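You operate a simulated robot arm through the tools that you are given. There is no shell and no other tool. Be economical: measure what you need, move in short steps, check, and stop when the job is done.

You run a simulated robot arm. Do the job below in one go: nothing can be reset, and whatever is moved stays where it is left.

Task
Run the wheel, then snap the matching steel weight in opposite its heavy spot and rerun it smooth.
Fine: guard shut for each run; switch off after.

It is judged by the outcome, as a careful person would: the job done as asked, and still so three seconds after it is handed in. It fails if anything else is knocked over, pushed out of place, dropped, spilled or broken.

Robot
A 7-joint arm with a fingered hand on a trunk, on a base that drives. Base frame: it is fixed to the floor where the robot stands at the start and does not move with it; the origin is under the middle of the robot, x ahead of it, y to its left, z up. Readings come in cm, degrees, newtons and seconds.
With the tool pointing down near the work surface it reaches from about 26 to 50 cm from the robot's upright axis, wherever it stands. Its first joint turns from -166.0 to 166.0 degrees. Places, roughly: left knob [40, 70, 80]; orange lever [50, -10, 100]; right knob [40, 30, 80]; selector knob [50, 0, 100]; wheel guard [60, -30, 100]. Payload 3.4 kg.
The TCP is the grasp point between the finger pads, 2.5 cm short of the fingertips. In the tool frame z runs along the fingers and y along their closing line. Largest opening 8.8 cm; the body of the gripper starts 2.9 cm behind the TCP. The gripper is a hand of 3 fingers: y runs from the thumb to the fingers, the wrist lies at [-1.3, -10.6, -17.4] in the tool frame, and closing takes about 1.5 s.
Orientation is told as [roll, pitch, yaw] about the base's x, y, z axes, in that order, counted from this pose: with the fingers straight down and the wrist toward the robot, the tool's x, y and z point along [0, 1, 0], [1, 0, 0] and [0, 0, -1] of the base frame.

Tools
- The arm moves only by the tool apply_moves. Its argument "commands" is text: rows parted by semicolons, each of 7 numbers parted by spaces: the shift along the tool's x, y, z in units of 50 mm (1.0 is 50 mm), then the turn, a rotation vector about the tool's x, y, z in units of 8 degrees (1.0 is 8 degrees), then the gripper command, from -1 (fully open) to 1 (shut), values between in proportion. In form: x y z ax ay az gripper; .... A call has 1 to 12 rows; each row shifts and turns the commanded pose from where the row before left it, along the tool's axes as they then stand. A call with a number of a shift or a turn outside -1 to 1 is refused whole. Rows are played at 5 a second. More than 5 cm and 8.6 degrees between two rows, or a gripper value outside its range, and nothing of the call is played. Where a pose cannot be reached the arm comes as near as it can. A force on the tool above 90 N (or 10 N above the force at the start of the call, whichever is more), or a blocked arm, ends the call early, and 0.2 s more pass. The fingers move at their own pace (about 7.2 cm/s each) and stop on an object; they squeeze with about 22 N. The grip force told is the motor's: it shows also when the fingers shut on nothing. Time passes only in rows, and 0.2 s behind the last, so rows that do not move let the fingers close. It gives the time, the measured TCP pose, the force on the tool (base axes), the opening and the grip force at its end, in the units of the frame above (readings bear some noise), with the torque about the TCP (base axes, N m) and any sound that the robot's microphone picked up, and new pictures: "show" is both (left out), scene, wrist or none.
- Cameras (640 x 400 px; columns grow to the right, rows downward): "scene" is now at [1.85, 13.22, 151.07]; the picture's right is [-0.31, -0.95, 0.00], its down [-0.62, 0.20, -0.75] and it looks along [0.72, -0.23, -0.66] (base axes); focal length 285 px, centre (320, 200). "wrist" rides on the gripper at [5.8, -8.5, -9.9] in the tool frame; the picture's right is [-0.67, 0.35, -0.66], its down [-0.69, -0.63, 0.37] and it looks along [-0.29, 0.69, 0.66] (tool axes); focal length 261 px, centre (320, 200). There is no depth. A picture from a camera that has moved, and an enlarged one, comes with that camera's place and axes in the base frame and with its lens.
- move_column(by): slides the trunk up (or, below 0, down) by that many cm; the arm and the scene camera ride with it, the base frame stays. It gives what a move gives, with no picture.
- roll_base(legs): drives the robot by 1 to 6 legs, each [ahead, left, turn to the left] in cm, cm and degrees, along the robot's own axes; the way and the turn of a leg run together, so that a leg with both is an arc; at most 150 cm and 180 degrees a leg. The arm and the cameras ride along, it lands a little off, and it stops where it bumps. It gives what a move gives, and a new picture of the scene camera.
- set_grasp(shape): the hand has 3 fingers and takes this shape, open, in about a second: jaw (thumb against the fingers, like two jaws); tri (thumb and two fingers); tip (a fingertip pinch); poke (one finger out to press); point (the index stretched); flat (the hand flat); cup (the hand cupped); fist (a fist). The gripper value then closes the fingers along that shape, each until it touches; the sizes above hold for jaw. It gives what a move gives, with no picture.
- aim_head(pan, tilt): turns the head with the scene camera to pan (to the left, within 155 degrees either way) and tilt (down, from -29 to 69), counted from straight ahead of the robot. It gives what a move gives, and a new picture of the scene camera.
- zoom(camera, box): a new picture of the part [left, top, right, bottom] of that camera's present view, enlarged. The clock stands still meanwhile.
- hand_in(): hands the job in; it is judged then, once.

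Go step by step. Nothing tells you exact positions but the pictures and the camera data: compare them with the known pose of the tool, close in by small moves and look again before you grip or let go. The budget is 120 turns and 260 pictures, counting those below and the enlarged ones. Unless the task says otherwise, let go and move clear before handing in, and close with one line.

The tools are called by a JSON object that holds its "fn" and its "kwargs". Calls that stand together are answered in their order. apply_moves: Moves the arm, as the interface text tells. Its arguments: {"type":"object","properties":{"commands":{"type":"string"},"show":{"type":"string","enum":["both","scene","wrist","none"]}},"required":["commands"]} The other tools are called the same way: move_column (by) slides the trunk up or down; set_grasp (shape) gives the hand a shape; roll_base (legs) drives the base; aim_head (pan, tilt) turns the head that bears the scene camera; zoom (camera, box) takes an enlarged picture of a part of a camera's view; hand_in () hands the job in.

At the start:

```text
time: 0.0
eef_pos: [30.04, -26.84, 124.83]
ee_rot: [0.1, 0.0, 0.0]
force: [1.1, 0.7, -0.3]
ft_torque: [0.0, -0.01, -0.01]
width: 8.76
grasp_force: 0.2
shape: jaw
trunk travel left (down, up): [-52.5, 6.5]
robot x, y, heading: [0.1, -0.03, 0.1]
head pan, tilt: [-17.9, 41.1]
```

scene: 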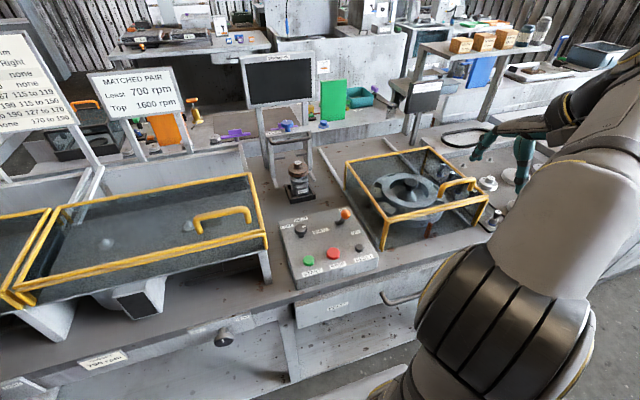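
wrist: 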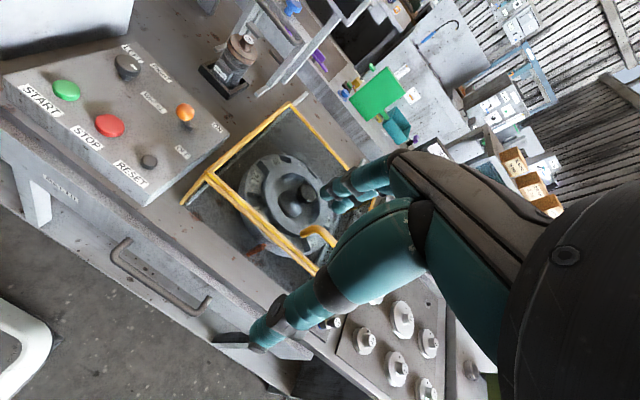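

I see a bench with a control panel (start, stop, reset, selector, orange lever), a wheel under a yellow-framed guard, and a rack of weights to the right. I'll look closer before touching anything.

{"fn": "zoom", "kwargs": {"camera": "scene", "box": [260, 180, 400, 290]}}

{"fn": "zoom", "kwargs": {"camera": "scene", "box": [330, 120, 530, 260]}}

{"fn": "zoom", "kwargs": {"camera": "wrist", "box": [0, 20, 240, 210]}}

{"fn": "zoom", "kwargs": {"camera": "wrist", "box": [180, 100, 480, 400]}}

{"fn": "zoom", "kwargs": {"camera": "scene", "box": [0, 20, 220, 180]}}

```text
3.64 times, centred on (330, 235) of scene
camera zoom: at [1.85, 13.22, 151.07], right [-0.31, -0.95, 0.0], down [-0.62, 0.2, -0.75], along [0.72, -0.23, -0.66], focal length 1037 px, centre (284, 73)
```

zoom: 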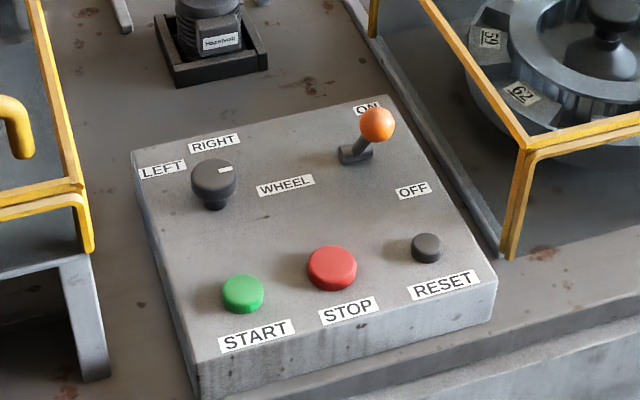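

```text
2.86 times, centred on (430, 190) of scene
camera zoom: at [1.85, 13.22, 151.07], right [-0.31, -0.95, 0.0], down [-0.62, 0.2, -0.75], along [0.72, -0.23, -0.66], focal length 815 px, centre (6, 229)
```

zoom: 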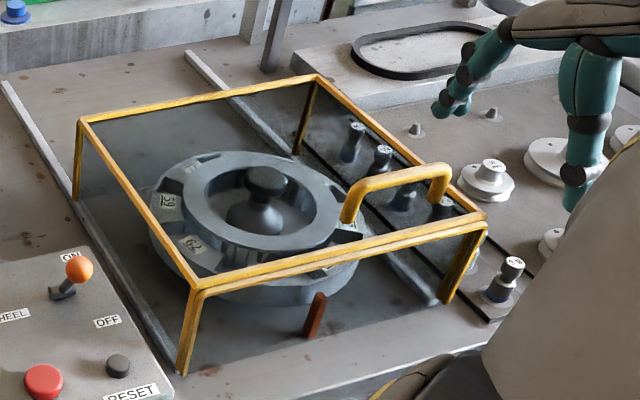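

```text
2.11 times, centred on (120, 115) of wrist
camera zoom: at [21.66, -21.1, 134.72], right [0.35, -0.67, 0.66], down [-0.63, -0.69, -0.37], along [0.69, -0.29, -0.66], focal length 549 px, centre (741, 379)
```

zoom: 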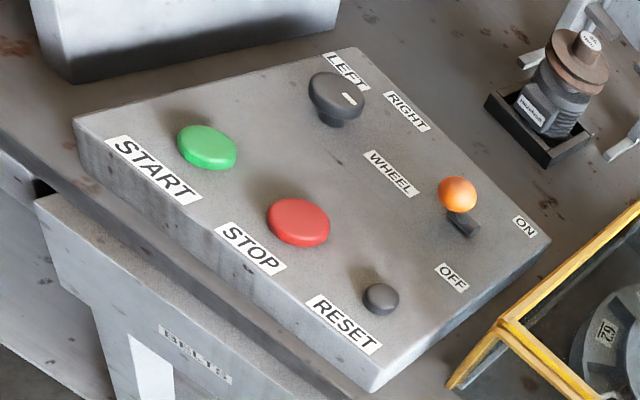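

```text
1.33 times, centred on (330, 250) of wrist
camera zoom: at [21.66, -21.1, 134.72], right [0.35, -0.67, 0.66], down [-0.63, -0.69, -0.37], along [0.69, -0.29, -0.66], focal length 348 px, centre (307, 133)
```

zoom: 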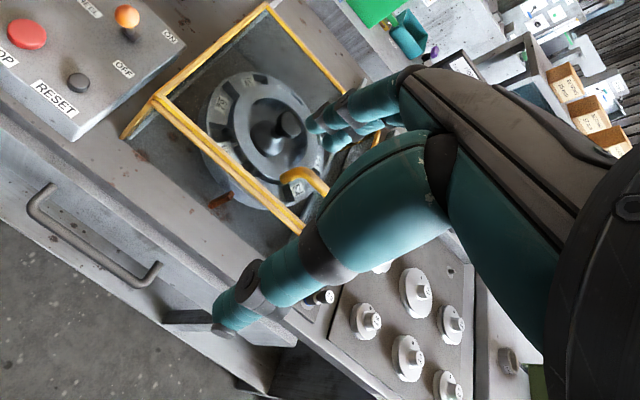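

```text
2.50 times, centred on (110, 100) of scene
camera zoom: at [1.85, 13.22, 151.07], right [-0.31, -0.95, 0.0], down [-0.62, 0.2, -0.75], along [0.72, -0.23, -0.66], focal length 713 px, centre (845, 450)
```

zoom: 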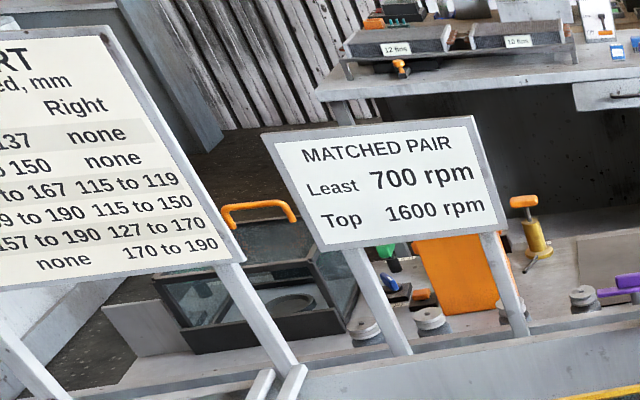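

The wheel has numbered slots and weights stand in a rack right of it. I'll aim the head there and at the display and charts.

{"fn": "aim_head", "kwargs": {"pan": -35, "tilt": 45}}

{"fn": "zoom", "kwargs": {"camera": "scene", "box": [180, 100, 340, 200]}}

{"fn": "zoom", "kwargs": {"camera": "scene", "box": [280, 140, 440, 240]}}

{"fn": "aim_head", "kwargs": {"pan": 15, "tilt": 25}}

```text
time: 0.8
eef_pos: [30.09, -26.84, 124.84]
ee_rot: [0.0, 0.0, 0.1]
force: [-0.8, 0.4, -0.5]
ft_torque: [0.0, 0.02, 0.0]
width: 8.77
grasp_force: 0.1
shape: jaw
trunk travel left (down, up): [-52.5, 6.5]
robot x, y, heading: [-0.11, -0.21, -0.1]
head pan, tilt: [-35.0, 45.0]
camera scene: at [0.5, 11.16, 150.5], right [-0.57, -0.82, 0.0], down [-0.58, 0.41, -0.71], along [0.58, -0.41, -0.71], focal length 285 px, centre (320, 200)
```

scene: 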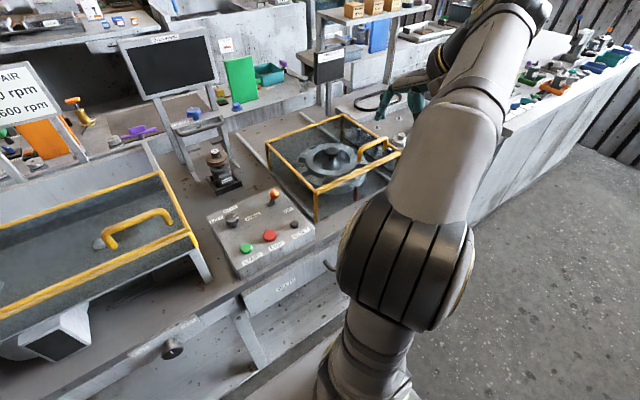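

```text
4.00 times, centred on (260, 150) of scene
camera zoom: at [0.5, 11.16, 150.5], right [-0.57, -0.82, 0.0], down [-0.58, 0.41, -0.71], along [0.58, -0.41, -0.71], focal length 1141 px, centre (560, 400)
```

zoom: 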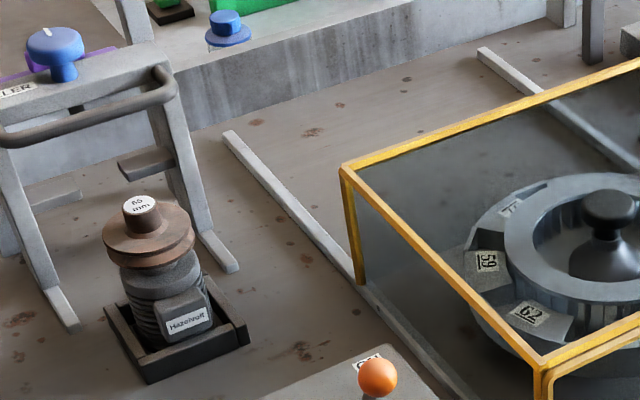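

```text
4.00 times, centred on (360, 190) of scene
camera zoom: at [0.5, 11.16, 150.5], right [-0.57, -0.82, 0.0], down [-0.58, 0.41, -0.71], along [0.58, -0.41, -0.71], focal length 1141 px, centre (160, 240)
```

zoom: 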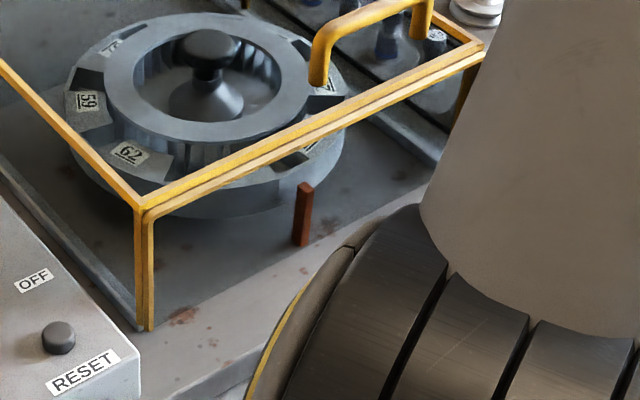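

```text
time: 2.0
eef_pos: [30.0, -26.83, 124.92]
ee_rot: [0.0, 0.1, 0.0]
force: [-0.3, 0.6, 0.5]
ft_torque: [0.03, -0.02, 0.0]
width: 8.75
grasp_force: 0.0
shape: jaw
trunk travel left (down, up): [-52.5, 6.5]
robot x, y, heading: [0.24, 0.21, 0.0]
head pan, tilt: [15.0, 25.0]
camera scene: at [2.73, 18.2, 153.55], right [0.26, -0.97, 0.0], down [-0.41, -0.11, -0.91], along [0.88, 0.23, -0.42], focal length 285 px, centre (320, 200)
```

scene: 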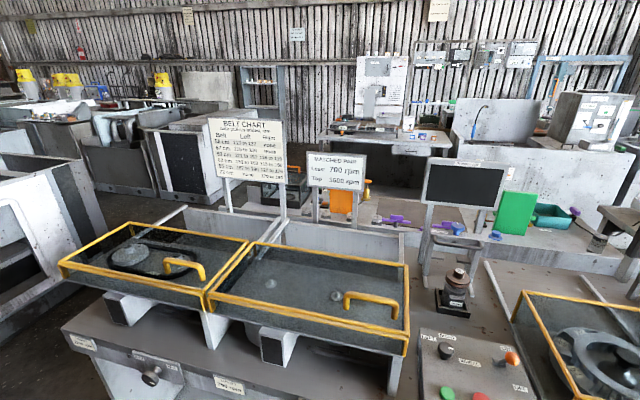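

Chart boards belong to the belt machines; the wheel area has its own slots. I want sharper looks at the panel, knob mark, lever and display.

{"fn": "aim_head", "kwargs": {"pan": -15, "tilt": 50}}

{"fn": "zoom", "kwargs": {"camera": "scene", "box": [270, 140, 390, 220]}}

{"fn": "zoom", "kwargs": {"camera": "scene", "box": [290, 160, 350, 200]}}

{"fn": "zoom", "kwargs": {"camera": "wrist", "box": [90, 30, 230, 120]}}

{"fn": "zoom", "kwargs": {"camera": "wrist", "box": [310, 270, 450, 400]}}

```text
time: 2.9
eef_pos: [30.02, -26.93, 124.98]
ee_rot: [-0.1, -0.1, 0.0]
force: [0.4, -0.6, 0.4]
ft_torque: [-0.02, 0.01, -0.04]
width: 8.74
grasp_force: 0.0
shape: jaw
trunk travel left (down, up): [-52.5, 6.5]
robot x, y, heading: [-0.24, 0.13, -0.1]
head pan, tilt: [-15.0, 50.0]
camera scene: at [1.28, 13.83, 149.81], right [-0.26, -0.97, 0.0], down [-0.74, 0.2, -0.64], along [0.62, -0.17, -0.77], focal length 285 px, centre (320, 200)
```

scene: 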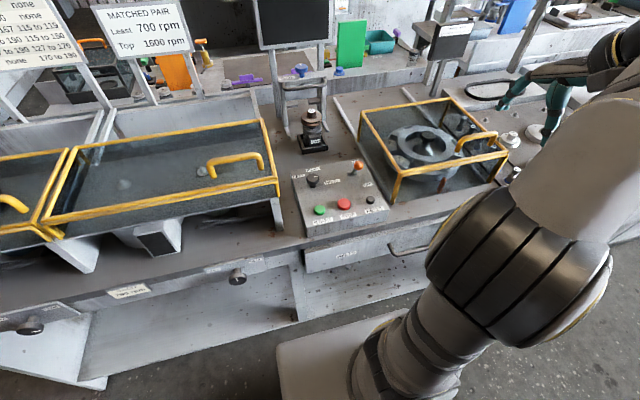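

```text
5.00 times, centred on (330, 180) of scene
camera zoom: at [1.28, 13.83, 149.81], right [-0.26, -0.97, 0.0], down [-0.74, 0.2, -0.64], along [0.62, -0.17, -0.77], focal length 1426 px, centre (270, 300)
```

zoom: 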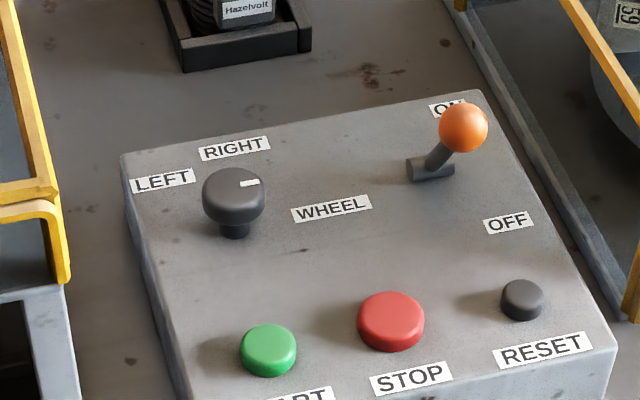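

```text
10.00 times, centred on (320, 180) of scene
camera zoom: at [1.28, 13.83, 149.81], right [-0.26, -0.97, 0.0], down [-0.74, 0.2, -0.64], along [0.62, -0.17, -0.77], focal length 2852 px, centre (320, 400)
```

zoom: 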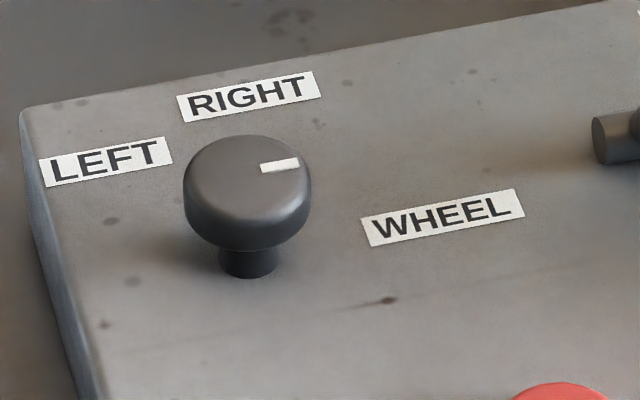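

```text
4.44 times, centred on (160, 75) of wrist
camera zoom: at [21.66, -21.1, 134.72], right [0.35, -0.67, 0.66], down [-0.63, -0.69, -0.37], along [0.69, -0.29, -0.66], focal length 1158 px, centre (1031, 756)
```

zoom: 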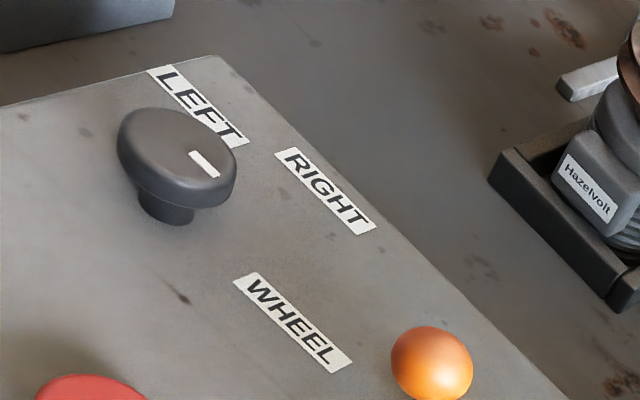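

```text
3.08 times, centred on (380, 335) of wrist
camera zoom: at [21.66, -21.1, 134.72], right [0.35, -0.67, 0.66], down [-0.63, -0.69, -0.37], along [0.69, -0.29, -0.66], focal length 802 px, centre (135, -215)
```

zoom: 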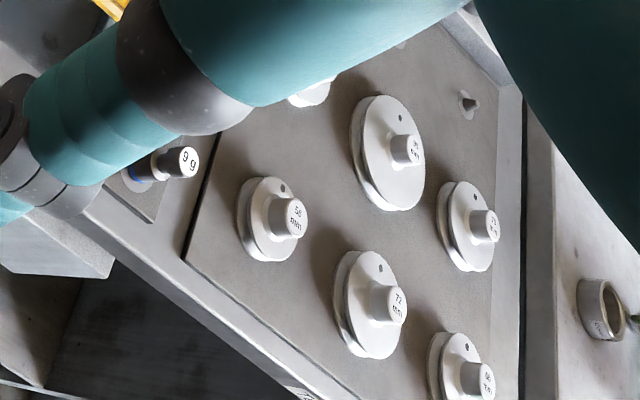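

The selector already points to WHEEL and the lever looks to lean to OFF. Next I look down to see how much room the base has, and the area of the weights.

{"fn": "aim_head", "kwargs": {"pan": -10, "tilt": 69}}

{"fn": "zoom", "kwargs": {"camera": "wrist", "box": [290, 200, 350, 360]}}

```text
time: 3.8
eef_pos: [30.11, -26.84, 124.92]
ee_rot: [-0.1, 0.1, 0.1]
force: [0.5, -0.9, -0.2]
ft_torque: [-0.03, 0.01, -0.02]
width: 8.75
grasp_force: 0.0
shape: jaw
trunk travel left (down, up): [-52.5, 6.5]
robot x, y, heading: [-0.11, -0.16, 0.1]
head pan, tilt: [-10.0, 68.8]
camera scene: at [-0.65, 14.85, 147.62], right [-0.17, -0.98, 0.0], down [-0.92, 0.16, -0.36], along [0.36, -0.06, -0.93], focal length 285 px, centre (320, 200)
```

scene: 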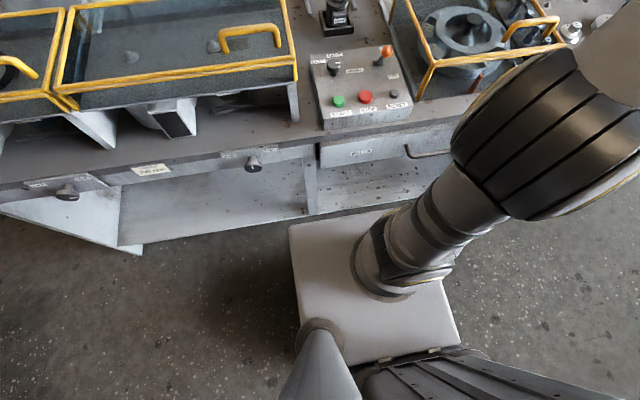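

```text
2.50 times, centred on (320, 280) of wrist
camera zoom: at [21.66, -21.1, 134.72], right [0.35, -0.67, 0.66], down [-0.63, -0.69, -0.37], along [0.69, -0.29, -0.66], focal length 652 px, centre (320, 0)
```

zoom: 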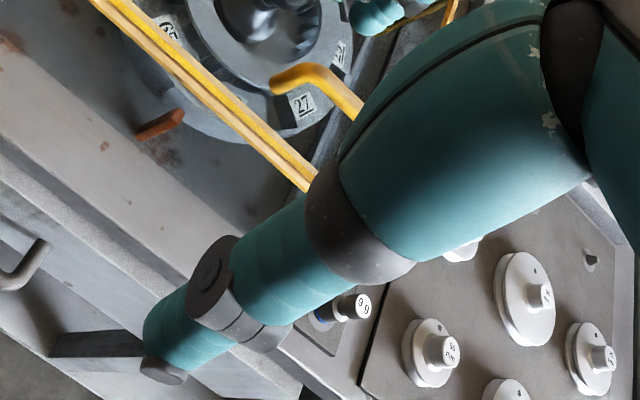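

The base plate is near the bench foot, so I drive carefully: a bit right and slightly ahead, to have both panel and guard in reach.

{"fn": "roll_base", "kwargs": {"legs": [[0, -18, 0], [4, 0, 0]]}}

```text
time: 5.7
eef_pos: [34.17, -44.75, 124.93]
ee_rot: [0.1, 0.0, 0.1]
force: [-0.4, 0.6, -0.2]
ft_torque: [0.01, -0.02, -0.01]
width: 8.77
grasp_force: 0.1
shape: jaw
trunk travel left (down, up): [-52.5, 6.5]
robot x, y, heading: [4.1, -17.58, -0.1]
head pan, tilt: [-10.0, 68.8]
camera scene: at [3.44, -2.94, 147.61], right [-0.17, -0.98, 0.0], down [-0.92, 0.16, -0.36], along [0.36, -0.06, -0.93], focal length 285 px, centre (320, 200)
```

scene: 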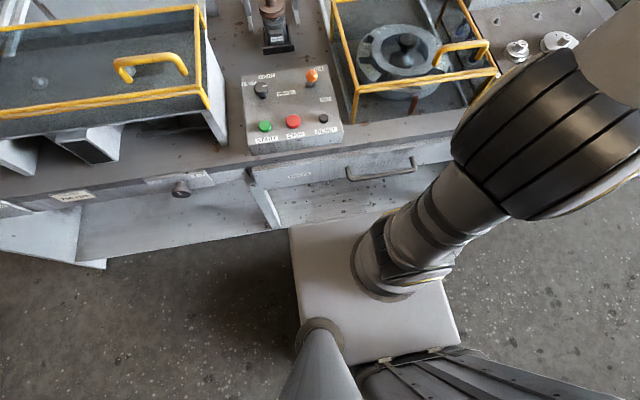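

The drive was clean. Now zooms of the panel, wheel and weights from this better viewpoint.

{"fn": "zoom", "kwargs": {"camera": "scene", "box": [235, 55, 355, 155]}}

{"fn": "zoom", "kwargs": {"camera": "scene", "box": [325, 0, 505, 120]}}

{"fn": "aim_head", "kwargs": {"pan": -25, "tilt": 48}}

{"fn": "zoom", "kwargs": {"camera": "scene", "box": [260, 100, 460, 225]}}

```text
4.00 times, centred on (295, 105) of scene
camera zoom: at [3.44, -2.94, 147.61], right [-0.17, -0.98, 0.0], down [-0.92, 0.16, -0.36], along [0.36, -0.06, -0.93], focal length 1141 px, centre (420, 580)
```

zoom: 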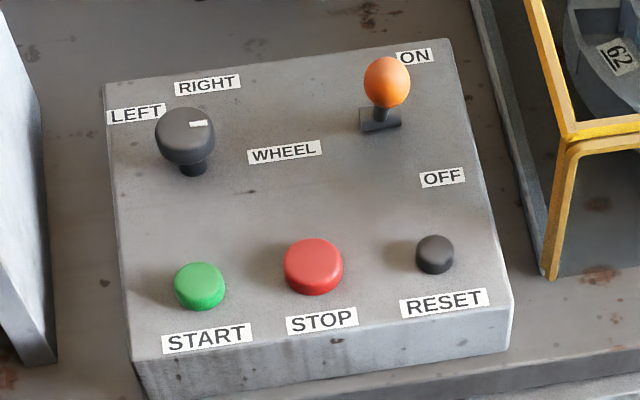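

```text
3.33 times, centred on (415, 60) of scene
camera zoom: at [3.44, -2.94, 147.61], right [-0.17, -0.98, 0.0], down [-0.92, 0.16, -0.36], along [0.36, -0.06, -0.93], focal length 951 px, centre (3, 667)
```

zoom: 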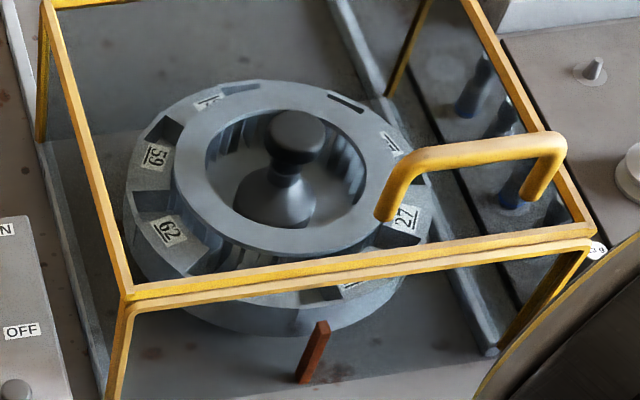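

```text
time: 6.6
eef_pos: [34.0, -44.8, 124.85]
ee_rot: [0.0, -0.1, 0.1]
force: [-0.6, -0.1, 0.0]
ft_torque: [-0.02, 0.0, -0.04]
width: 8.76
grasp_force: 0.0
shape: jaw
trunk travel left (down, up): [-52.5, 6.5]
robot x, y, heading: [3.84, -17.64, 0.1]
head pan, tilt: [-25.0, 48.0]
camera scene: at [4.97, -5.31, 150.07], right [-0.42, -0.91, 0.0], down [-0.67, 0.31, -0.67], along [0.61, -0.28, -0.74], focal length 285 px, centre (320, 200)
```

scene: 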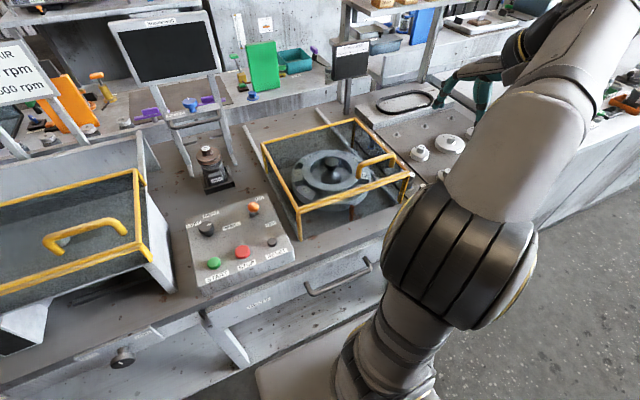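

```text
3.20 times, centred on (360, 162) of scene
camera zoom: at [4.97, -5.31, 150.07], right [-0.42, -0.91, 0.0], down [-0.67, 0.31, -0.67], along [0.61, -0.28, -0.74], focal length 913 px, centre (192, 320)
```

zoom: 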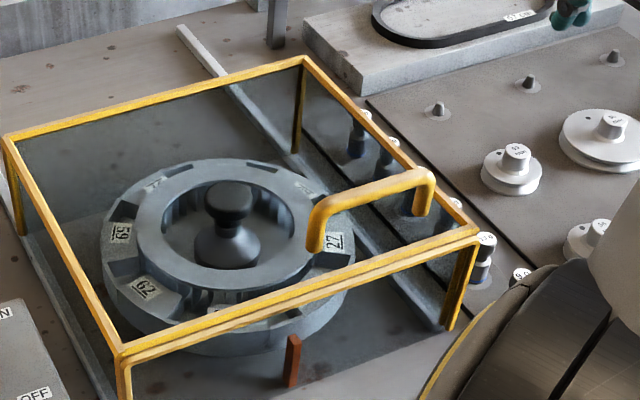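

The lever is at OFF and selector on WHEEL. I'll check whether the base plate is clear of the bench, by raising the trunk slightly and looking down.

{"fn": "move_column", "kwargs": {"by": 6}}

{"fn": "aim_head", "kwargs": {"pan": -10, "tilt": 69}}

```text
time: 7.6
eef_pos: [34.09, -44.66, 130.83]
ee_rot: [-0.1, 0.1, 0.0]
force: [1.5, 0.3, -1.1]
ft_torque: [-0.01, -0.02, 0.02]
width: 8.78
grasp_force: 0.0
shape: jaw
trunk travel left (down, up): [-58.5, 0.5]
robot x, y, heading: [4.3, -17.54, -0.0]
head pan, tilt: [-25.0, 48.0]
```

```text
time: 8.4
eef_pos: [34.04, -44.64, 130.87]
ee_rot: [0.1, 0.0, 0.0]
force: [0.0, -0.3, -0.1]
ft_torque: [0.03, -0.01, -0.02]
width: 8.76
grasp_force: 0.1
shape: jaw
trunk travel left (down, up): [-58.5, 0.5]
robot x, y, heading: [4.1, -17.95, -0.1]
head pan, tilt: [-10.0, 68.8]
camera scene: at [3.35, -2.96, 153.62], right [-0.17, -0.98, 0.0], down [-0.92, 0.16, -0.36], along [0.36, -0.06, -0.93], focal length 285 px, centre (320, 200)
```

scene: 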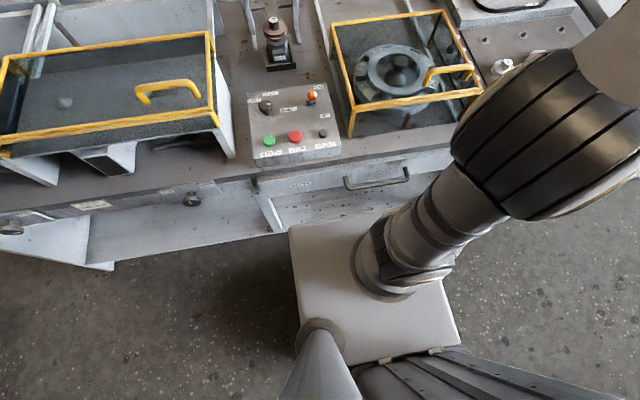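

The plate rides on the trunk well short of the bench. I'll drive 5 cm ahead, and lower the trunk again.

{"fn": "roll_base", "kwargs": {"legs": [[5, 0, 0]]}}

{"fn": "apply_moves", "kwargs": {"commands": "-1 0 0 0 0 0 -1; -1 0 0 0 0 0 -1", "show": "wrist"}}

```text
time: 9.3
eef_pos: [39.36, -44.74, 130.76]
ee_rot: [0.0, 0.0, 0.0]
force: [-0.6, -0.4, 0.2]
ft_torque: [0.04, 0.04, -0.01]
width: 8.76
grasp_force: 0.0
shape: jaw
trunk travel left (down, up): [-58.5, 0.5]
robot x, y, heading: [9.14, -17.87, -0.0]
head pan, tilt: [-10.0, 68.8]
camera scene: at [8.53, -2.96, 153.61], right [-0.17, -0.98, 0.0], down [-0.92, 0.16, -0.36], along [0.36, -0.06, -0.93], focal length 285 px, centre (320, 200)
```

scene: 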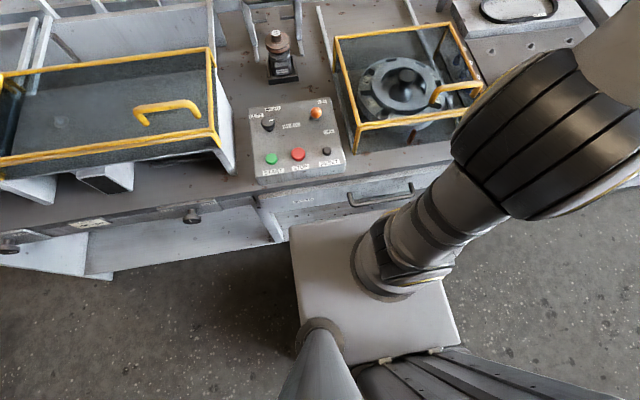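

```text
time: 9.9
eef_pos: [39.08, -54.83, 130.68]
ee_rot: [0.1, 0.1, -0.1]
force: [0.1, 0.3, 0.1]
ft_torque: [0.02, 0.0, 0.01]
width: 8.77
grasp_force: 0.0
shape: jaw
trunk travel left (down, up): [-58.5, 0.5]
robot x, y, heading: [9.11, -17.85, 0.1]
head pan, tilt: [-10.0, 68.8]
camera wrist: at [30.72, -49.11, 140.65], right [0.35, -0.67, 0.65], down [-0.63, -0.68, -0.37], along [0.69, -0.28, -0.66], focal length 261 px, centre (320, 200)
```

wrist: 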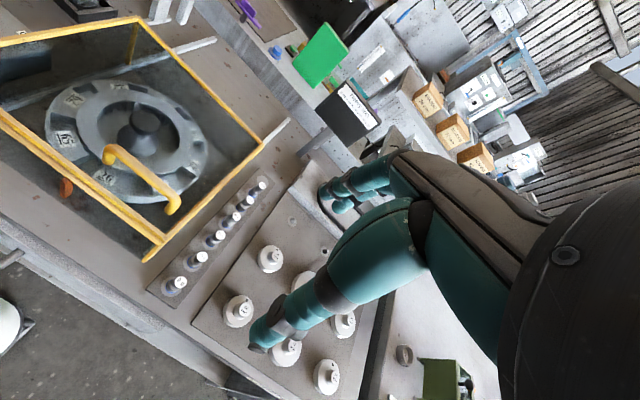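

Six small weights stand in a strip right of the guard, and the wheel shows well. Zooming on each.

{"fn": "zoom", "kwargs": {"camera": "wrist", "box": [150, 165, 280, 305]}}

{"fn": "zoom", "kwargs": {"camera": "wrist", "box": [0, 10, 280, 260]}}

{"fn": "zoom", "kwargs": {"camera": "wrist", "box": [300, 60, 400, 150]}}

```text
2.86 times, centred on (215, 235) of wrist
camera zoom: at [30.72, -49.11, 140.65], right [0.35, -0.67, 0.65], down [-0.63, -0.68, -0.37], along [0.69, -0.28, -0.66], focal length 745 px, centre (620, 100)
```

zoom: 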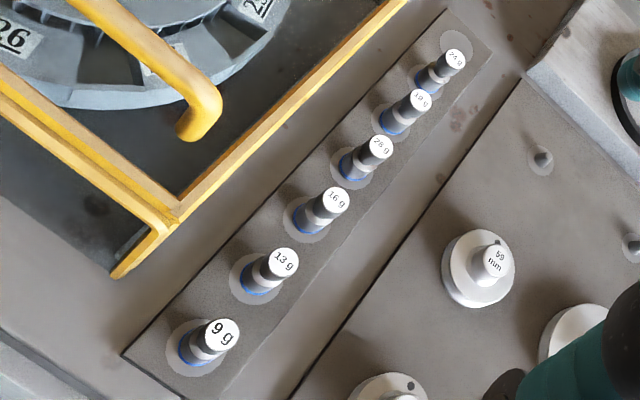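

```text
1.60 times, centred on (140, 135) of wrist
camera zoom: at [30.72, -49.11, 140.65], right [0.35, -0.67, 0.65], down [-0.63, -0.68, -0.37], along [0.69, -0.28, -0.66], focal length 417 px, centre (608, 304)
```

zoom: 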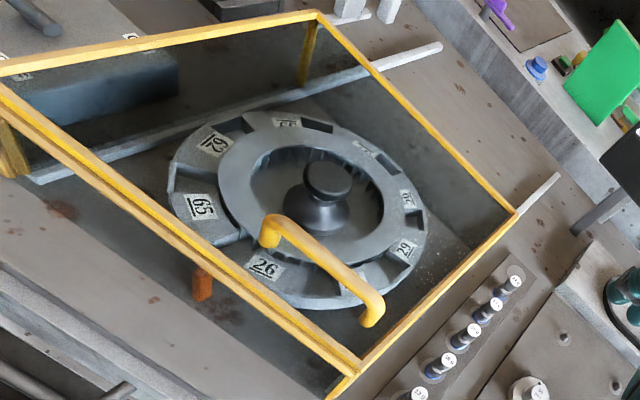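

```text
4.44 times, centred on (350, 105) of wrist
camera zoom: at [30.72, -49.11, 140.65], right [0.35, -0.67, 0.65], down [-0.63, -0.68, -0.37], along [0.69, -0.28, -0.66], focal length 1158 px, centre (187, 622)
```

zoom: 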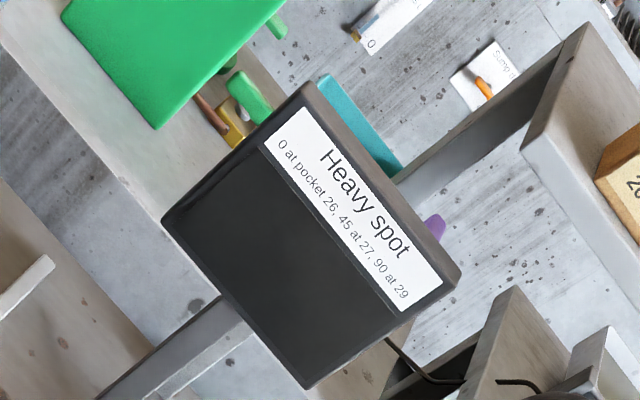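

The heavy-spot placard says 0° is at pocket 26, 45° at 27 and 90° at 29; the weights read 9, 13, 16, 26?, 19?, 24? g. Now I bring the open hand over the orange lever.

{"fn": "apply_moves", "kwargs": {"commands": "0.914 0.228 0 0 0 0 -1;0.914 0.228 0 0 0 0 -1;0.914 0.228 0 0 0 0 -1;0.914 0.228 0 0 0 0 -1;0.914 0.228 0 0 0 0 -1;0.914 0.228 0 0 0 0 -1;0.914 0.228 0 0 0 0 -1;0.914 0.228 0 0 0 0 -1;0.914 0.228 0 0 0 0 -1;0.914 0.228 0 0 0 0 -1;0 0 1 0 0 0 -1;0 0 1 0 0 0 -1"}}

```text
time: 12.5
eef_pos: [50.45, -8.9, 120.7]
ee_rot: [-0.1, -0.1, 0.1]
force: [0.2, -0.6, 0.2]
ft_torque: [-0.02, 0.0, 0.01]
width: 8.77
grasp_force: 0.1
shape: jaw
trunk travel left (down, up): [-58.5, 0.5]
robot x, y, heading: [8.87, -17.83, -0.2]
head pan, tilt: [-10.0, 68.8]
camera scene: at [8.4, -2.95, 153.62], right [-0.17, -0.98, 0.0], down [-0.92, 0.16, -0.36], along [0.36, -0.06, -0.93], focal length 285 px, centre (320, 200)
camera wrist: at [42.13, -3.15, 130.72], right [0.35, -0.67, 0.66], down [-0.63, -0.68, -0.37], along [0.69, -0.29, -0.66], focal length 261 px, centre (320, 200)
```

scene: 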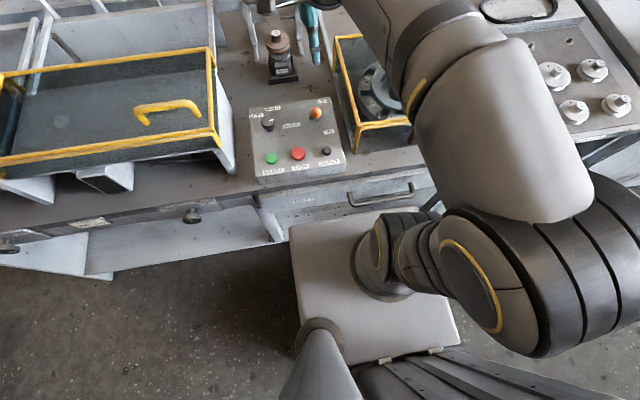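
wrist: 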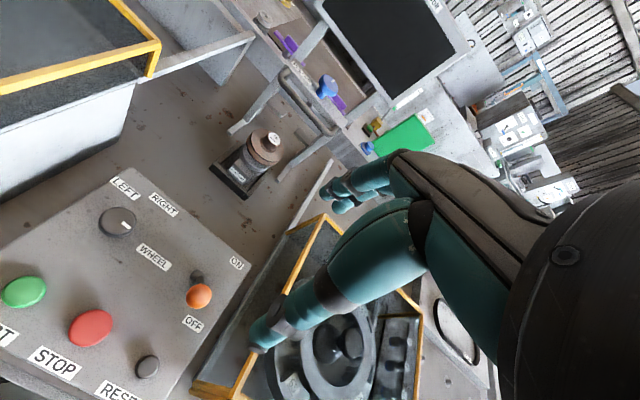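

The lever ball sits at about (50.4, -9.3, 100), right under the hand. I lower around it.

{"fn": "apply_moves", "kwargs": {"commands": "-0.06 0 1 0 0 0 -1;0 0 1 0 0 0 -1;0 0 1 0 0 0 -1;0 0 0.7 0 0 0 -1;0 0 0 0 0 0 -1", "show": "wrist"}}

```text
time: 13.7
eef_pos: [50.54, -9.3, 102.13]
ee_rot: [0.0, 0.0, 0.0]
force: [-0.3, 0.5, 0.8]
ft_torque: [0.04, -0.01, 0.0]
width: 8.74
grasp_force: 0.0
shape: jaw
trunk travel left (down, up): [-58.5, 0.5]
robot x, y, heading: [8.95, -17.51, -0.1]
head pan, tilt: [-10.0, 68.8]
camera wrist: at [42.15, -3.59, 112.08], right [0.35, -0.67, 0.66], down [-0.63, -0.69, -0.37], along [0.69, -0.28, -0.66], focal length 261 px, centre (320, 200)
```

wrist: 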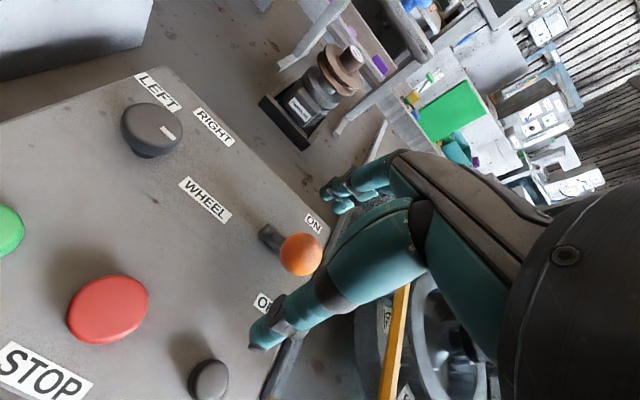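

The ball is between thumb and fingers. I narrow the fingers and push the lever away toward ON.

{"fn": "apply_moves", "kwargs": {"commands": "0 0 0.2 0 0 0 0;0 0 0 0 0 0 0;0 0 0 0 0 0 0;0 0.3 0 0 0 0 0;0 0.3 0 0 0 0 0;0 0.3 0 0 0 0 0;0 0.3 0 0 0 0 0;0 0 0 0 0 0 0", "show": "wrist"}}

```text
time: 15.5
eef_pos: [56.56, -9.32, 101.28]
ee_rot: [0.2, 0.0, 0.0]
force: [0.5, -0.6, -0.5]
ft_torque: [0.02, -0.02, 0.0]
width: 4.44
grasp_force: 0.1
shape: jaw
trunk travel left (down, up): [-58.5, 0.5]
robot x, y, heading: [9.2, -17.78, 0.1]
head pan, tilt: [-10.0, 68.8]
camera wrist: at [48.18, -3.56, 111.23], right [0.35, -0.67, 0.66], down [-0.63, -0.69, -0.37], along [0.69, -0.29, -0.66], focal length 261 px, centre (320, 200)
```

wrist: 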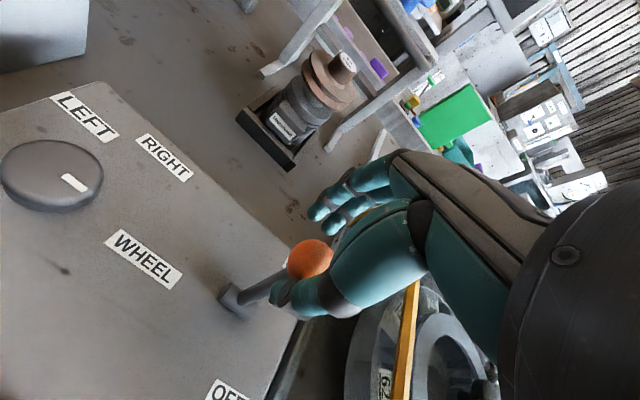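

The lever now leans to ON. I lift clear and move over the START button, looking with the wrist camera.

{"fn": "apply_moves", "kwargs": {"commands": "0 -0.1 0 0 0 0 0;0 0 -1 0 0 0 0;0 0 -1 0 0 0 0;0 0 -0.4 0 0 0 1;0.8 -0.87 0 0 0 0 1;0.8 -0.87 0 0 0 0 1;0.83 -0.87 0 0 0 0 1;0 0 0 0 0 0 1"}}

```text
refused: row 5 steps farther than a row can; nothing moved
```

{"fn": "apply_moves", "kwargs": {"commands": "0 -0.1 0 0 0 0 0;0 0 -1 0 0 0 0;0 0 -1 0 0 0 0;0 0 -0.4 0 0 0 1;0.6 -0.65 0 0 0 0 1;0.6 -0.65 0 0 0 0 1;0.6 -0.65 0 0 0 0 1;0.6 -0.65 0 0 0 0 1;0 0 0 0 0 0 1"}}

{"fn": "zoom", "kwargs": {"camera": "wrist", "box": [200, 0, 600, 250]}}

```text
time: 17.5
eef_pos: [43.1, 2.66, 113.21]
ee_rot: [0.0, 0.0, 0.0]
force: [0.4, 0.5, 0.7]
ft_torque: [-0.01, 0.01, 0.03]
width: 0.02
grasp_force: 22.3
shape: jaw
trunk travel left (down, up): [-58.5, 0.5]
robot x, y, heading: [9.04, -17.91, 0.3]
head pan, tilt: [-10.0, 68.8]
camera scene: at [8.4, -2.96, 153.61], right [-0.17, -0.98, 0.0], down [-0.92, 0.16, -0.36], along [0.36, -0.06, -0.93], focal length 285 px, centre (320, 200)
camera wrist: at [34.55, 8.52, 123.15], right [0.35, -0.67, 0.66], down [-0.63, -0.69, -0.37], along [0.69, -0.29, -0.66], focal length 261 px, centre (320, 200)
```

scene: 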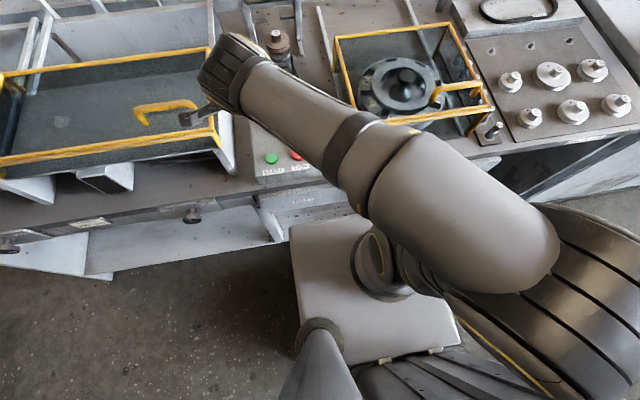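
wrist: 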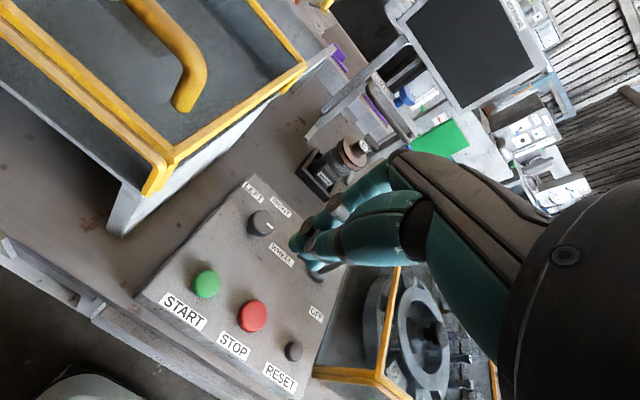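

```text
1.60 times, centred on (400, 125) of wrist
camera zoom: at [34.55, 8.52, 123.15], right [0.35, -0.67, 0.66], down [-0.63, -0.69, -0.37], along [0.69, -0.29, -0.66], focal length 417 px, centre (192, 320)
```

zoom: 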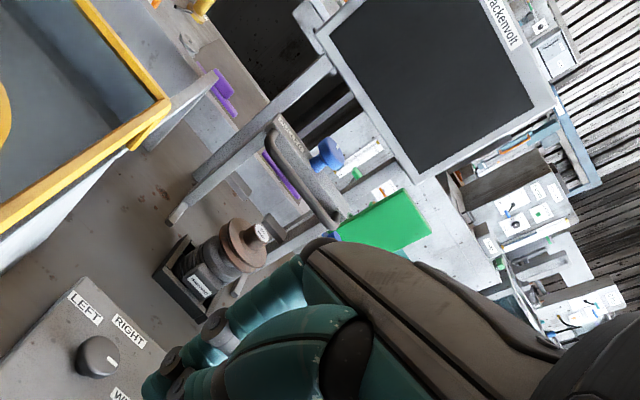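

START lies right under the closed fingertips. I lower near it, then press in small steps.

{"fn": "apply_moves", "kwargs": {"commands": "0.04 0 0.9 0 0 0 1;0 0 0.9 0 0 0 1;0 0 0.9 0 0 0 1;0 0 0.05 0 0 0 1;0 0 0 0 0 0 1", "show": "wrist"}}

{"fn": "aim_head", "kwargs": {"pan": -20, "tilt": 35}}

```text
time: 18.7
eef_pos: [43.0, 2.84, 99.42]
ee_rot: [-0.1, 0.0, 0.0]
force: [-0.5, 0.3, -1.2]
ft_torque: [0.03, -0.01, 0.0]
width: 0.0
grasp_force: 22.2
shape: jaw
trunk travel left (down, up): [-58.5, 0.5]
robot x, y, heading: [9.18, -17.7, -0.2]
head pan, tilt: [-10.0, 68.8]
camera wrist: at [34.67, 8.66, 109.41], right [0.35, -0.67, 0.66], down [-0.63, -0.69, -0.37], along [0.69, -0.28, -0.66], focal length 261 px, centre (320, 200)
```

wrist: 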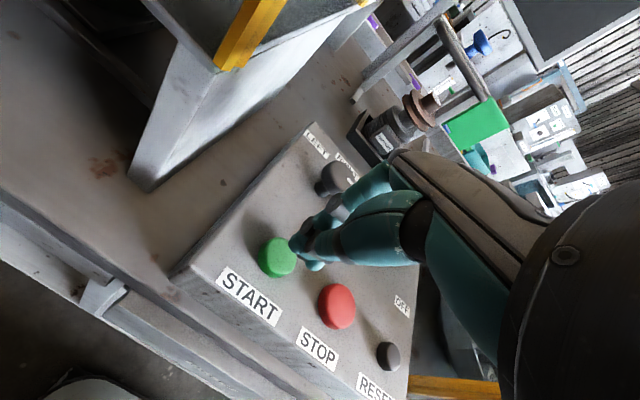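

```text
time: 19.7
eef_pos: [43.19, 2.94, 99.53]
ee_rot: [0.0, 0.0, 0.0]
force: [-0.2, 0.4, 0.1]
ft_torque: [0.01, 0.01, -0.01]
width: 0.0
grasp_force: 22.2
shape: jaw
trunk travel left (down, up): [-58.5, 0.5]
robot x, y, heading: [8.84, -18.03, -0.3]
head pan, tilt: [-20.0, 35.0]
camera scene: at [11.15, -4.99, 157.97], right [-0.34, -0.94, 0.0], down [-0.54, 0.2, -0.82], along [0.77, -0.28, -0.57], focal length 285 px, centre (320, 200)
```

scene: 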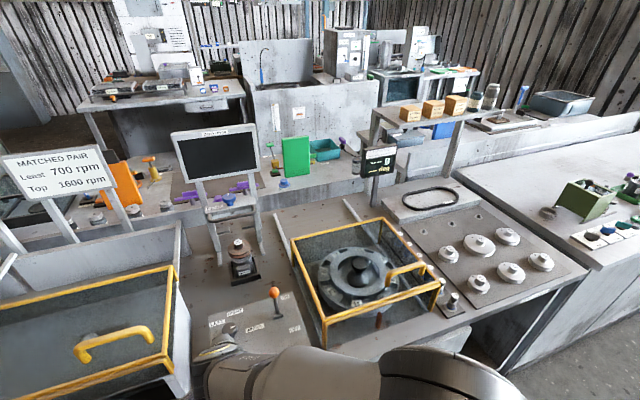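

The display on the post is now lit; I read it, then press START.

{"fn": "zoom", "kwargs": {"camera": "scene", "box": [345, 135, 415, 190]}}

{"fn": "apply_moves", "kwargs": {"commands": "0 0.06 0.3 0 0 0 1;0 0 0.15 0 0 0 1;0 0 0.1 0 0 0 1;0 0 0 0 0 0 1", "show": "both"}}

```text
7.27 times, centred on (380, 162) of scene
camera zoom: at [11.15, -4.99, 157.97], right [-0.34, -0.94, 0.0], down [-0.54, 0.2, -0.82], along [0.77, -0.28, -0.57], focal length 2074 px, centre (-116, 473)
```

zoom: 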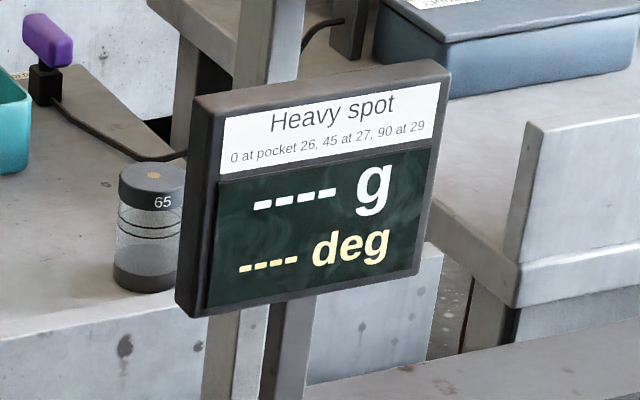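

```text
time: 20.7
eef_pos: [43.49, 2.95, 96.82]
ee_rot: [0.0, 0.0, 0.0]
force: [-0.6, -0.5, 0.2]
ft_torque: [-0.06, 0.02, 0.0]
width: 0.01
grasp_force: 22.0
shape: jaw
trunk travel left (down, up): [-58.5, 0.5]
robot x, y, heading: [8.95, -18.09, -0.1]
head pan, tilt: [-20.0, 35.0]
camera scene: at [11.16, -5.0, 157.98], right [-0.34, -0.94, 0.0], down [-0.54, 0.2, -0.82], along [0.77, -0.28, -0.57], focal length 285 px, centre (320, 200)
camera wrist: at [34.96, 8.7, 106.69], right [0.35, -0.67, 0.66], down [-0.63, -0.69, -0.37], along [0.69, -0.29, -0.66], focal length 261 px, centre (320, 200)
```

scene: 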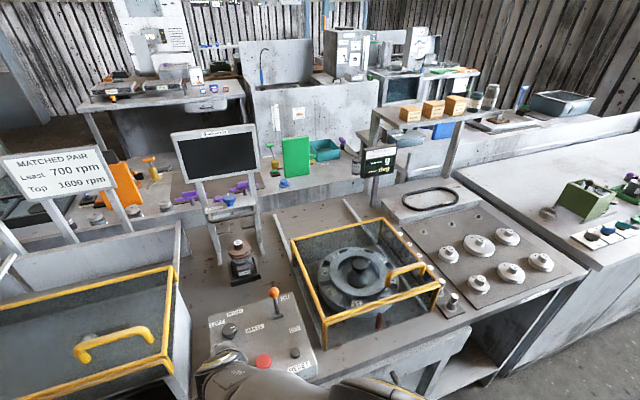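
wrist: 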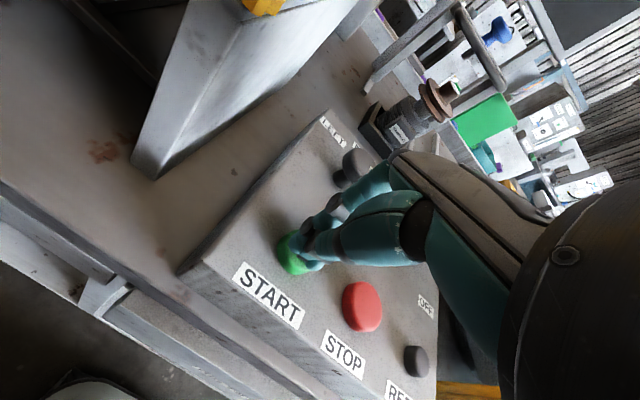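

Fingertips are just above START; I press further a bit at a time.

{"fn": "apply_moves", "kwargs": {"commands": "0 0 0.1 0 0 0 1;0 0 0.1 0 0 0 1;0 0 0 0 0 0 1", "show": "scene"}}

{"fn": "zoom", "kwargs": {"camera": "scene", "box": [280, 135, 450, 340]}}

```text
time: 21.5
eef_pos: [43.26, 2.83, 95.93]
ee_rot: [0.1, -0.1, 0.0]
force: [3.8, 2.2, 15.1]
ft_torque: [-0.07, -0.08, 0.01]
width: 0.0
grasp_force: 22.0
shape: jaw
trunk travel left (down, up): [-58.5, 0.5]
robot x, y, heading: [8.9, -18.0, 0.3]
head pan, tilt: [-20.0, 35.0]
heard: click
camera scene: at [11.11, -5.03, 158.01], right [-0.34, -0.94, 0.0], down [-0.54, 0.2, -0.82], along [0.77, -0.28, -0.57], focal length 285 px, centre (320, 200)
```

scene: 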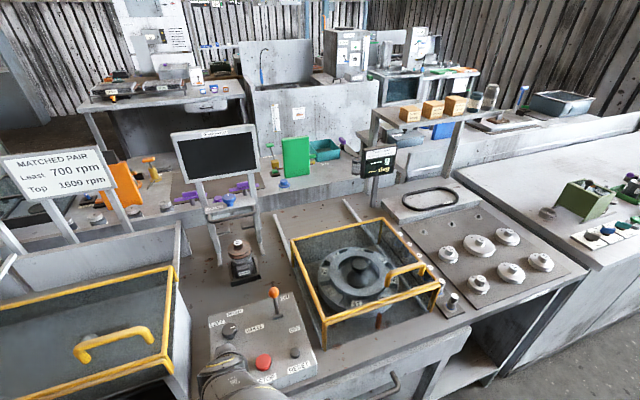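

```text
1.95 times, centred on (365, 238) of scene
camera zoom: at [11.11, -5.03, 158.01], right [-0.34, -0.94, 0.0], down [-0.54, 0.2, -0.82], along [0.77, -0.28, -0.57], focal length 556 px, centre (232, 127)
```

zoom: 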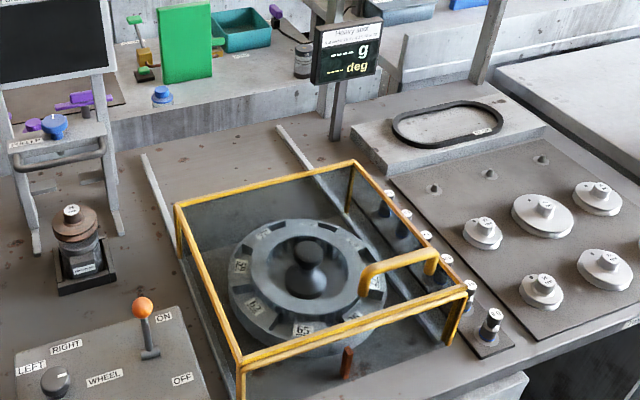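

Click heard. I lift off the button and watch the wheel and display for a few seconds.

{"fn": "apply_moves", "kwargs": {"commands": "0 0 -0.5 0 0 0 1;0 0 0 0 0 0 1;0 0 0 0 0 0 1;0 0 0 0 0 0 1;0 0 0 0 0 0 1;0 0 0 0 0 0 1;0 0 0 0 0 0 1;0 0 0 0 0 0 1;0 0 0 0 0 0 1;0 0 0 0 0 0 1;0 0 0 0 0 0 1;0 0 0 0 0 0 1", "show": "none"}}

{"fn": "zoom", "kwargs": {"camera": "scene", "box": [345, 135, 415, 190]}}

{"fn": "zoom", "kwargs": {"camera": "scene", "box": [280, 210, 450, 340]}}

```text
time: 24.1
eef_pos: [43.4, 2.99, 98.22]
ee_rot: [0.0, 0.0, 0.0]
force: [-0.8, -0.2, -0.4]
ft_torque: [0.03, 0.01, 0.0]
width: 0.0
grasp_force: 21.9
shape: jaw
trunk travel left (down, up): [-58.5, 0.5]
robot x, y, heading: [8.97, -17.92, 0.2]
head pan, tilt: [-20.0, 35.0]
```

```text
7.27 times, centred on (380, 162) of scene
camera zoom: at [11.15, -4.99, 157.98], right [-0.34, -0.94, 0.0], down [-0.54, 0.2, -0.82], along [0.77, -0.28, -0.57], focal length 2074 px, centre (-116, 473)
```

zoom: 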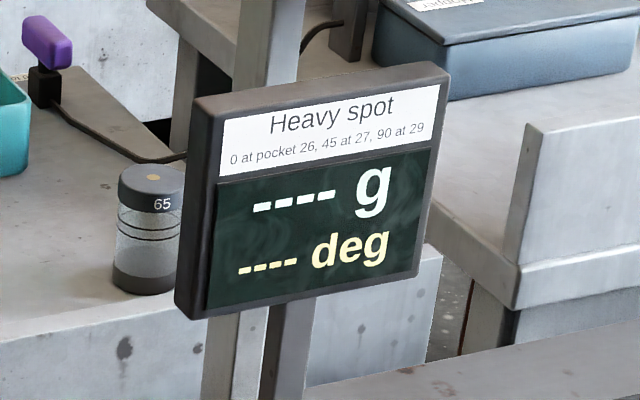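

```text
3.08 times, centred on (365, 275) of scene
camera zoom: at [11.15, -4.99, 157.98], right [-0.34, -0.94, 0.0], down [-0.54, 0.2, -0.82], along [0.77, -0.28, -0.57], focal length 878 px, centre (182, -31)
```

zoom: 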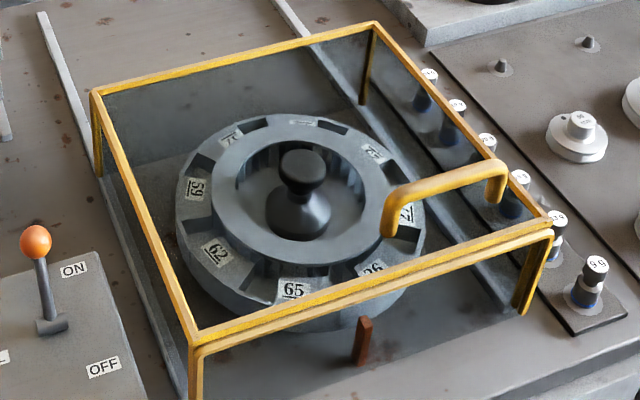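

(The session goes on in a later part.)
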